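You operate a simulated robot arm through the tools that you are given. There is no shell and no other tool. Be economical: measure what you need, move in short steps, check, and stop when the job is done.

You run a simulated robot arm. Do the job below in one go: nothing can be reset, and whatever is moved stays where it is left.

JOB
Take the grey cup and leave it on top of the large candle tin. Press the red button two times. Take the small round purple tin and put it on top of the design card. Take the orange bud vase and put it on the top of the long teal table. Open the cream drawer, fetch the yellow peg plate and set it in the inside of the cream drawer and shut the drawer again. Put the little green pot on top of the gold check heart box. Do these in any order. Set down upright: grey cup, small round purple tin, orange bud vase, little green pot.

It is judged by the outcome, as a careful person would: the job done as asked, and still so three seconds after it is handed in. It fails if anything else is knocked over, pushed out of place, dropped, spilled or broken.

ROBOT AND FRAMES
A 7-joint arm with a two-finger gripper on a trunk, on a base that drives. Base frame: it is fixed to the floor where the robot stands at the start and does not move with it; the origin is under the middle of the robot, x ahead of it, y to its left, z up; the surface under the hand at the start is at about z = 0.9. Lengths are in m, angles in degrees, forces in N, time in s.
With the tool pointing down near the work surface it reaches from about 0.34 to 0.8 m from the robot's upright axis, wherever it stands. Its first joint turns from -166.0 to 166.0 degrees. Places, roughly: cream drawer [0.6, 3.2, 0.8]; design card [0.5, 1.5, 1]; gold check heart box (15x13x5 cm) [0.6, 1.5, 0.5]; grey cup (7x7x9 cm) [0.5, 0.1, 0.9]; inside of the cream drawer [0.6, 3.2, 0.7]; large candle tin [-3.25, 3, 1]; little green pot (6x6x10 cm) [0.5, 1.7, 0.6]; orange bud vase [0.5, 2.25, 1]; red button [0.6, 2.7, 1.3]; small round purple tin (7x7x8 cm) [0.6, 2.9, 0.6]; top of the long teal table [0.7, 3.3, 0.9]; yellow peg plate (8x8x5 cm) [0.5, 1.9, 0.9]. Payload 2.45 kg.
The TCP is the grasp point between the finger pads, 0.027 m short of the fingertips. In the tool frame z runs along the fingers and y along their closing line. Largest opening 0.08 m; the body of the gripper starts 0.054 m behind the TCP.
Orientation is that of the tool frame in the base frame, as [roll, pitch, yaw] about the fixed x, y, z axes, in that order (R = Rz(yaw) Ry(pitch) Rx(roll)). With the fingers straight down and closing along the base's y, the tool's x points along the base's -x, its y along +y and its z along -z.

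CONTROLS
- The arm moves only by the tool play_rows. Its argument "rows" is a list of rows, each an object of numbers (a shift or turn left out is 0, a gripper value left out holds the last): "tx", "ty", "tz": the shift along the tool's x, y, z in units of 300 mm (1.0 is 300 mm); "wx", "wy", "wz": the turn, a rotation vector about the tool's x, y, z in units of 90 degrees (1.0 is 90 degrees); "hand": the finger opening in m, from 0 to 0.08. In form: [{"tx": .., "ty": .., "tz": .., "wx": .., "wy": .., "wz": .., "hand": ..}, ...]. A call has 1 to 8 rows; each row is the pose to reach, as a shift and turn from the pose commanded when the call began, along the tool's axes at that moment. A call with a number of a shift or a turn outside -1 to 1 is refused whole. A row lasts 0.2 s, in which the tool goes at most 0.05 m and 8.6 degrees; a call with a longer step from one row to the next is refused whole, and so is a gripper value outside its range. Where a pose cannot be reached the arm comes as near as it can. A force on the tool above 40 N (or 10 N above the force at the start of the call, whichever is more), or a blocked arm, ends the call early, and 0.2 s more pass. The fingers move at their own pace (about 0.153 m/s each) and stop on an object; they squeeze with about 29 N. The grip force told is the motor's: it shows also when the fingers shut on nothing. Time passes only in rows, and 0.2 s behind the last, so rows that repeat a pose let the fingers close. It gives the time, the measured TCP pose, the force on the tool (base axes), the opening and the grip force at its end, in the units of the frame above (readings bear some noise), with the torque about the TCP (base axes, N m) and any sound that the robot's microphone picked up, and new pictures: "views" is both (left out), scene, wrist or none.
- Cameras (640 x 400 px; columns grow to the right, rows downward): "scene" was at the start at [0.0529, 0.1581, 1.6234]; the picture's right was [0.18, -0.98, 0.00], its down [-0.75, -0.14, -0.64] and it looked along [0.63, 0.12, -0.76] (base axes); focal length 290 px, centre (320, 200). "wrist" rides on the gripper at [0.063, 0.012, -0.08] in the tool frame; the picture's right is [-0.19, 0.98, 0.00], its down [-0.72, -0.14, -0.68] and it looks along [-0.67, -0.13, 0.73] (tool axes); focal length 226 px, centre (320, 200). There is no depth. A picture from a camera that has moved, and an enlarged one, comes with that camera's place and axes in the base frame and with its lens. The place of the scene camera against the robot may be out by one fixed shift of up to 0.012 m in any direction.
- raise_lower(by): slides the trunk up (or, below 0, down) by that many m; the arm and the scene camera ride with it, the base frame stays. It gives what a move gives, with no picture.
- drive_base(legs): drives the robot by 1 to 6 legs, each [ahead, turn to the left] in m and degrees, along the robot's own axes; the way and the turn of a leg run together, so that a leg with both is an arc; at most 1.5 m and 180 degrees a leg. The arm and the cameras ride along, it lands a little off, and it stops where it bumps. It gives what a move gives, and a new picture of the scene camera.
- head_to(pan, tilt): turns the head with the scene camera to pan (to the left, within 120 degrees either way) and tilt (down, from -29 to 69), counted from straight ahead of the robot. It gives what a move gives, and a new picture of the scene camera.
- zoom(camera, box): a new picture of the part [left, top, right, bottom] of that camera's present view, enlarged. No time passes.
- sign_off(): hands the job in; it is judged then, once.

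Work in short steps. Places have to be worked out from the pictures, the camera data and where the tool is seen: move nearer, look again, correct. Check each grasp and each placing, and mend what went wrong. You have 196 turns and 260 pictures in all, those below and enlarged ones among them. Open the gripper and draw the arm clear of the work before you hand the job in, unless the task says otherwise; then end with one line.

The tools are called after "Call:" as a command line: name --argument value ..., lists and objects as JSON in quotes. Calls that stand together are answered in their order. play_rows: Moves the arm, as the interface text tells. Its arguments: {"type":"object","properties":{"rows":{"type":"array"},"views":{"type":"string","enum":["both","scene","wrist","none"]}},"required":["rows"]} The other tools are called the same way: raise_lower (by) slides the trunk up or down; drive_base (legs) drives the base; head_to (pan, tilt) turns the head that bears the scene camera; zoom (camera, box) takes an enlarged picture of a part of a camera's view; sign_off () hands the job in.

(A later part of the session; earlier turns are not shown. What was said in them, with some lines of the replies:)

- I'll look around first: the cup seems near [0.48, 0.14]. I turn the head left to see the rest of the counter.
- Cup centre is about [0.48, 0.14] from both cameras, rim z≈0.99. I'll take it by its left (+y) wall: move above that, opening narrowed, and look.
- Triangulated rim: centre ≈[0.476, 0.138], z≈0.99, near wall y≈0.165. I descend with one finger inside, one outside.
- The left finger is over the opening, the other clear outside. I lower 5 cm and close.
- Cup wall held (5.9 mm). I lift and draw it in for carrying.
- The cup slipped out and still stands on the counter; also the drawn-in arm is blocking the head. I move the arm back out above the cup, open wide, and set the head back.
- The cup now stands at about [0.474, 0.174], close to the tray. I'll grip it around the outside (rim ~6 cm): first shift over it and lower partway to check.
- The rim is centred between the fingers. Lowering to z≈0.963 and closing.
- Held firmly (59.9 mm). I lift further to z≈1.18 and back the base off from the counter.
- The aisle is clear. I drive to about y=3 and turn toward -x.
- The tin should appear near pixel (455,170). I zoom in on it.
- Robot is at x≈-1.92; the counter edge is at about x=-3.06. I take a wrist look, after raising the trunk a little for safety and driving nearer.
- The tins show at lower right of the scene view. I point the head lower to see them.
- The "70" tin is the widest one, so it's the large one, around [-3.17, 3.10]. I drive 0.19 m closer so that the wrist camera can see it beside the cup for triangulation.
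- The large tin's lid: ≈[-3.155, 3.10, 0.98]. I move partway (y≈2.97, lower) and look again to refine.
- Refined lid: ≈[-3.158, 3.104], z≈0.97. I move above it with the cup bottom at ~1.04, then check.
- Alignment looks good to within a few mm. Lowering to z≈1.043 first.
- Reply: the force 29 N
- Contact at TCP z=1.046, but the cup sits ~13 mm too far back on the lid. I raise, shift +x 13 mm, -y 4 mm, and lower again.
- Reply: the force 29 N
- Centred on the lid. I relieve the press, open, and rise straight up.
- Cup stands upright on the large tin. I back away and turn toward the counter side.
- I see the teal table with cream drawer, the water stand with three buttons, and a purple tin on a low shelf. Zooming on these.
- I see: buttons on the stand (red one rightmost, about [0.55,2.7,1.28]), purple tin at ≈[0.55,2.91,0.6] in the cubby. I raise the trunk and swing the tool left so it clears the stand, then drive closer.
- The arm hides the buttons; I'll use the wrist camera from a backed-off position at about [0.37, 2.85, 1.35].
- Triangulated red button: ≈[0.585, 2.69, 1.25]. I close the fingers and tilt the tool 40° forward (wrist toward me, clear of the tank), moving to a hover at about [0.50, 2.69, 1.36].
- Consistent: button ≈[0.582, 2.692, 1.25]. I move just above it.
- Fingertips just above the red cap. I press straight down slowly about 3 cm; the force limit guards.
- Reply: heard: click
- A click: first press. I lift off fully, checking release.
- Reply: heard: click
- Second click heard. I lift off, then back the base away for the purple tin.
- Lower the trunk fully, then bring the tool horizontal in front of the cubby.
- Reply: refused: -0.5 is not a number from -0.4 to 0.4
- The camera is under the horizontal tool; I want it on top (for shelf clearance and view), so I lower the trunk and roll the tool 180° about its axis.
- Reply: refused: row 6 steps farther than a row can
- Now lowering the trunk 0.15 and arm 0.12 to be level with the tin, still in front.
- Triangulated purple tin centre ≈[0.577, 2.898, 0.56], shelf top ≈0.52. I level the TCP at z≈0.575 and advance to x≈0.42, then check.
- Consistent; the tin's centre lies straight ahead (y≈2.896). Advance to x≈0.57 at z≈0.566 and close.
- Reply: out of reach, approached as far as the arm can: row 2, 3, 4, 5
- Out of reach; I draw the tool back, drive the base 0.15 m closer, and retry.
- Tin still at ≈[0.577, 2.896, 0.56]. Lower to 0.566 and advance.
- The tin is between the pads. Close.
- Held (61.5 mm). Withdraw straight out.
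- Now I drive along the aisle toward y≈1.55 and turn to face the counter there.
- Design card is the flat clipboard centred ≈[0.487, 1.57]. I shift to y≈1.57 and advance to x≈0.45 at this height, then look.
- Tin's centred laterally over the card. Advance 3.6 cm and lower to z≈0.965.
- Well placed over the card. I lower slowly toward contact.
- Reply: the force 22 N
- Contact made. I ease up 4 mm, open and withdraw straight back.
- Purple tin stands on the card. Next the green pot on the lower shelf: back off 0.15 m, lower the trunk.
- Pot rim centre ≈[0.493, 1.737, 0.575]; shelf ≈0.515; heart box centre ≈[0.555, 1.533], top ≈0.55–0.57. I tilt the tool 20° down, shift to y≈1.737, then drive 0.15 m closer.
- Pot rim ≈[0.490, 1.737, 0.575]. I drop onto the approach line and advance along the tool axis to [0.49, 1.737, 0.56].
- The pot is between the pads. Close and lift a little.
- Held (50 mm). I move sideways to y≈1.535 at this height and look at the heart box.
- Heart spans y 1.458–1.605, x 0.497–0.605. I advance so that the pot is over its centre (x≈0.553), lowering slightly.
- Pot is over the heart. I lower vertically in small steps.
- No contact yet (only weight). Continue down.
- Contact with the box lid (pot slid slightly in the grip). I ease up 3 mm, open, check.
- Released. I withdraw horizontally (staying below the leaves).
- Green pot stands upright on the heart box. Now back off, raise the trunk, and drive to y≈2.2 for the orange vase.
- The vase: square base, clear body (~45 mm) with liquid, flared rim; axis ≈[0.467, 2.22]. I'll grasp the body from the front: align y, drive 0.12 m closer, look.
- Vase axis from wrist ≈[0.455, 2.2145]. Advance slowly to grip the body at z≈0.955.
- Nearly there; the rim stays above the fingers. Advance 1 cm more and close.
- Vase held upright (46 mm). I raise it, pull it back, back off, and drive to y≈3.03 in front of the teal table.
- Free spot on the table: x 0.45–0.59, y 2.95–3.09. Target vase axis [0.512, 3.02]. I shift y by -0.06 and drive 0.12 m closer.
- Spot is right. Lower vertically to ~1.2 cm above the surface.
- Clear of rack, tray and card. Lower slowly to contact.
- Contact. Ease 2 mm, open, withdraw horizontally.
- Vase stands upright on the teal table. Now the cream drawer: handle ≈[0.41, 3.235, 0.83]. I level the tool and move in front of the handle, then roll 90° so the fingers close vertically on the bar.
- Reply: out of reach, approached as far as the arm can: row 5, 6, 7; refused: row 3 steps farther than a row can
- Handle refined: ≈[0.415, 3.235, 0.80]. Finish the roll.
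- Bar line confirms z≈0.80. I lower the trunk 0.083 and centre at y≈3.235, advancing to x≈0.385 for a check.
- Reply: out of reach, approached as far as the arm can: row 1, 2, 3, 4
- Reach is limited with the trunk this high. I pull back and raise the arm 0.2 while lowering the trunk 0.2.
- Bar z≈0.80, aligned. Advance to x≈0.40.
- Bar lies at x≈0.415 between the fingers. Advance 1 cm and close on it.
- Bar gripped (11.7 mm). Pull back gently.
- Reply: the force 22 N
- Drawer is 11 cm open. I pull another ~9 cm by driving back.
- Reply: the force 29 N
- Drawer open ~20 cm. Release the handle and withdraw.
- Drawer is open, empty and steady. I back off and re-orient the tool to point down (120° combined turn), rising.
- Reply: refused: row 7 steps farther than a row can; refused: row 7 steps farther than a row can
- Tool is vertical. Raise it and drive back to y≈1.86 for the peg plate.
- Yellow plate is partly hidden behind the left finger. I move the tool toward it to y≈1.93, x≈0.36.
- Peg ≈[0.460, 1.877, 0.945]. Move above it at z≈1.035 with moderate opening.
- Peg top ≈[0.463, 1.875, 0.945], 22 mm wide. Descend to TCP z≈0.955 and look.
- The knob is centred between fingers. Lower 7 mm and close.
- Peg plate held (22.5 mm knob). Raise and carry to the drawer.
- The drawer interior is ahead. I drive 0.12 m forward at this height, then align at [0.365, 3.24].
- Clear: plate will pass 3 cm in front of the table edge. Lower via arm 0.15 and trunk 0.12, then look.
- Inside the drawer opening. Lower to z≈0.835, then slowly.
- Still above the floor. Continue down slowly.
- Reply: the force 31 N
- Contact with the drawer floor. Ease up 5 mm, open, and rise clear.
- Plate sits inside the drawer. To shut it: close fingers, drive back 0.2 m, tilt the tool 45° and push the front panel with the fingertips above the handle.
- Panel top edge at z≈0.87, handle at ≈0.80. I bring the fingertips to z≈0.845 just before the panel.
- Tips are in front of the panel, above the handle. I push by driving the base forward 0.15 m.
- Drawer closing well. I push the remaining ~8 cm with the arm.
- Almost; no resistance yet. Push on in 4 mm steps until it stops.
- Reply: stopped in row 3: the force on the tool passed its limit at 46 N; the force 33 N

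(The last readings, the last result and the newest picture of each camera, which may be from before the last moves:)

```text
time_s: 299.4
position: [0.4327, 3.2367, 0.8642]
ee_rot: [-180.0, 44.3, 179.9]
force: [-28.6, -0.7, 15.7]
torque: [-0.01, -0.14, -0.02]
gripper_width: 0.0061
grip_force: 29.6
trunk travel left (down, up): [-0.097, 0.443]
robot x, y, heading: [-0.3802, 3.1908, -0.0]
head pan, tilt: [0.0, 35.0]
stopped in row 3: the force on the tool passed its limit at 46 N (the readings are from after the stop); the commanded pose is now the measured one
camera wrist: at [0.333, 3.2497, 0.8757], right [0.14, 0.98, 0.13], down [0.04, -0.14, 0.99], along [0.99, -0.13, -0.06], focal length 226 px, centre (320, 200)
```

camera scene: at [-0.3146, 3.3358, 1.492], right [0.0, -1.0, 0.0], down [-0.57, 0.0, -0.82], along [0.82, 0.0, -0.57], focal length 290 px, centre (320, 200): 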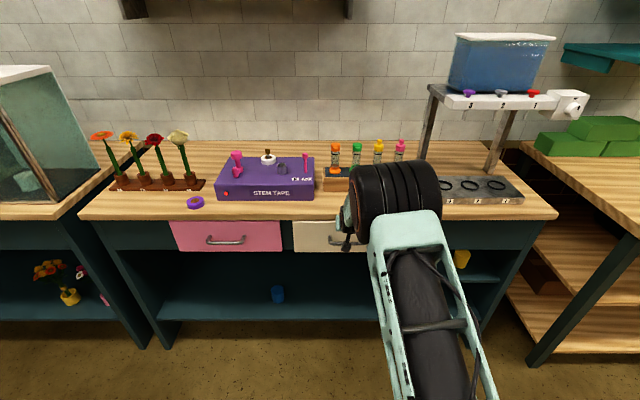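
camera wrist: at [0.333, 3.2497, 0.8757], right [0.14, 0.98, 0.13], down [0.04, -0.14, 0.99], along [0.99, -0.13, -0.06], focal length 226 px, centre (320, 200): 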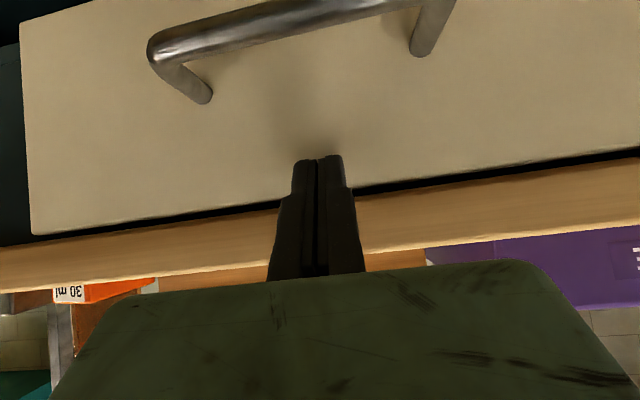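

Firm stop: the drawer is shut. Draw the tool back and up, then back off to verify.

Call:
play_rows --rows '[{"tx": 0.05, "tz": -0.05}, {"tx": 0.12, "tz": -0.12}, {"tx": 0.2, "tz": -0.2}, {"tx": 0.2, "tz": -0.33}, {"tx": 0.15, "tz": -0.45, "hand": 0.04}, {"tx": 0.15, "tz": -0.45, "hand": 0.04}]' --views "none"

Call:
drive_base --legs '[[-0.2, 0]]'

Call:
head_to --pan 10 --tilt 35

```text
time_s: 300.8
position: [0.3102, 3.2373, 0.9273]
ee_rot: [179.9, 44.4, 179.9]
force: [0.1, 0.2, 0.6]
torque: [-0.01, -0.01, 0.0]
gripper_width: 0.0402
grip_force: 0.0
trunk travel left (down, up): [-0.097, 0.443]
robot x, y, heading: [-0.3802, 3.1883, -0.5]
head pan, tilt: [0.0, 35.0]
```

```text
time_s: 302.4
position: [0.1112, 3.2375, 0.928]
ee_rot: [180.0, 44.3, 179.7]
force: [-0.3, -0.5, -0.1]
torque: [0.0, 0.01, -0.05]
gripper_width: 0.04
grip_force: 0.2
trunk travel left (down, up): [-0.097, 0.443]
robot x, y, heading: [-0.5825, 3.1902, -0.3]
head pan, tilt: [0.0, 35.0]
camera scene: at [-0.5165, 3.3364, 1.492], right [0.0, -1.0, 0.0], down [-0.57, 0.0, -0.82], along [0.82, 0.0, -0.57], focal length 290 px, centre (320, 200)
```

scene: 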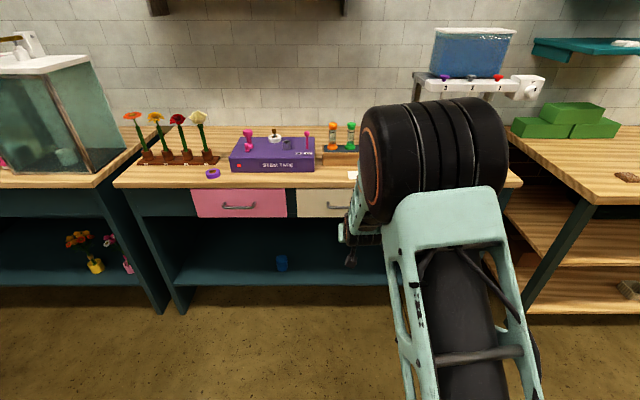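

```text
time_s: 303.1
position: [0.1104, 3.2376, 0.9291]
ee_rot: [180.0, 44.3, 179.7]
force: [1.1, 0.3, 0.2]
torque: [-0.01, 0.0, 0.02]
gripper_width: 0.0402
grip_force: 0.1
trunk travel left (down, up): [-0.097, 0.443]
robot x, y, heading: [-0.5824, 3.1908, -0.2]
head pan, tilt: [10.0, 35.0]
camera scene: at [-0.5176, 3.3517, 1.492], right [0.17, -0.99, 0.0], down [-0.57, -0.1, -0.82], along [0.81, 0.14, -0.57], focal length 290 px, centre (320, 200)
```

scene: 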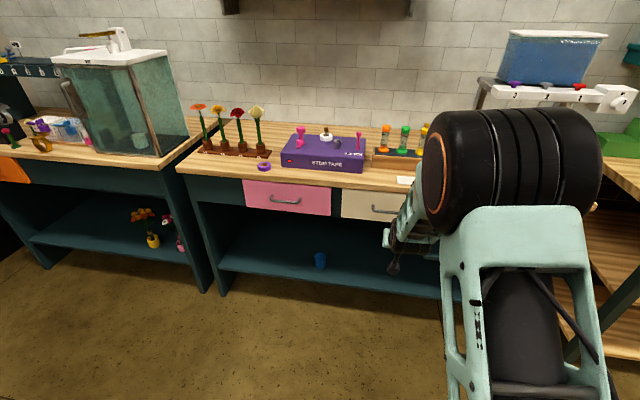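

Drawer flush with its neighbour. I turn the base so the arm is out of the way and check the vase and the rest.

Call:
drive_base --legs '[[0, -75]]'

Call:
head_to --pan 65 --tilt 35

```text
time_s: 306.8
position: [-0.36, 2.5359, 0.9284]
ee_rot: [-179.9, 44.3, 104.6]
force: [0.6, 1.3, 0.0]
torque: [-0.01, 0.01, -0.01]
gripper_width: 0.0399
grip_force: 0.0
trunk travel left (down, up): [-0.097, 0.443]
robot x, y, heading: [-0.5785, 3.1946, -75.4]
head pan, tilt: [10.0, 35.0]
camera scene: at [-0.418, 3.1708, 1.492], right [-0.91, -0.42, 0.0], down [-0.24, 0.52, -0.82], along [0.34, -0.74, -0.57], focal length 290 px, centre (320, 200)
```

scene: 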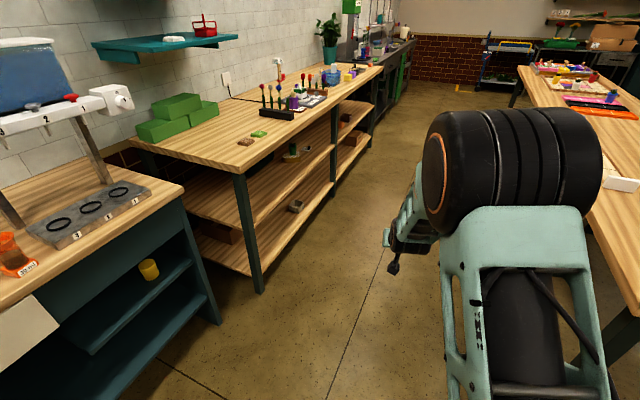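

```text
time_s: 308.0
position: [-0.3596, 2.5345, 0.9279]
ee_rot: [-179.9, 44.4, 104.7]
force: [0.4, -0.6, -0.8]
torque: [0.05, 0.01, -0.01]
gripper_width: 0.0402
grip_force: 0.1
trunk travel left (down, up): [-0.097, 0.443]
robot x, y, heading: [-0.5819, 3.193, -75.3]
head pan, tilt: [65.0, 35.0]
camera scene: at [-0.3681, 3.2349, 1.492], right [-0.18, -0.98, 0.0], down [-0.56, 0.1, -0.82], along [0.81, -0.15, -0.57], focal length 290 px, centre (320, 200)
```

scene: 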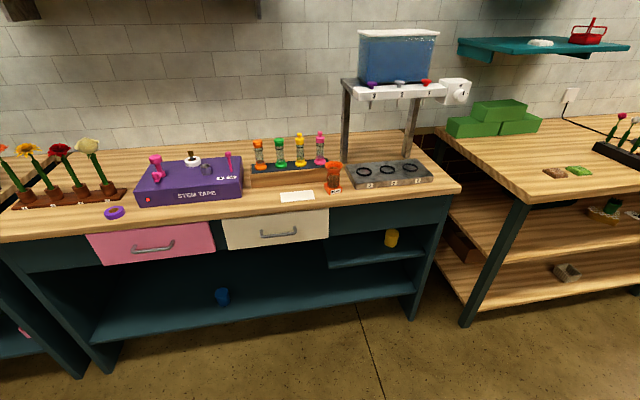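

Everything is in place: the drawer is shut, the vase is upright, and the pot is on the heart box. The gripper is open and clear, so I hand the job in.

Call:
sign_off

```text
The job is handed in.
```

All six tasks are done and handed in: the grey cup is on the large "70" candle tin, the red button was pressed twice (a click each time), and the purple tin is on the design card. The orange vase is on the teal table, the yellow peg plate is in the shut cream drawer, and the green pot is on the heart box. On my first try the cup slipped from the grip and dropped a few centimetres, landing upright on the counter, before I picked it up again.
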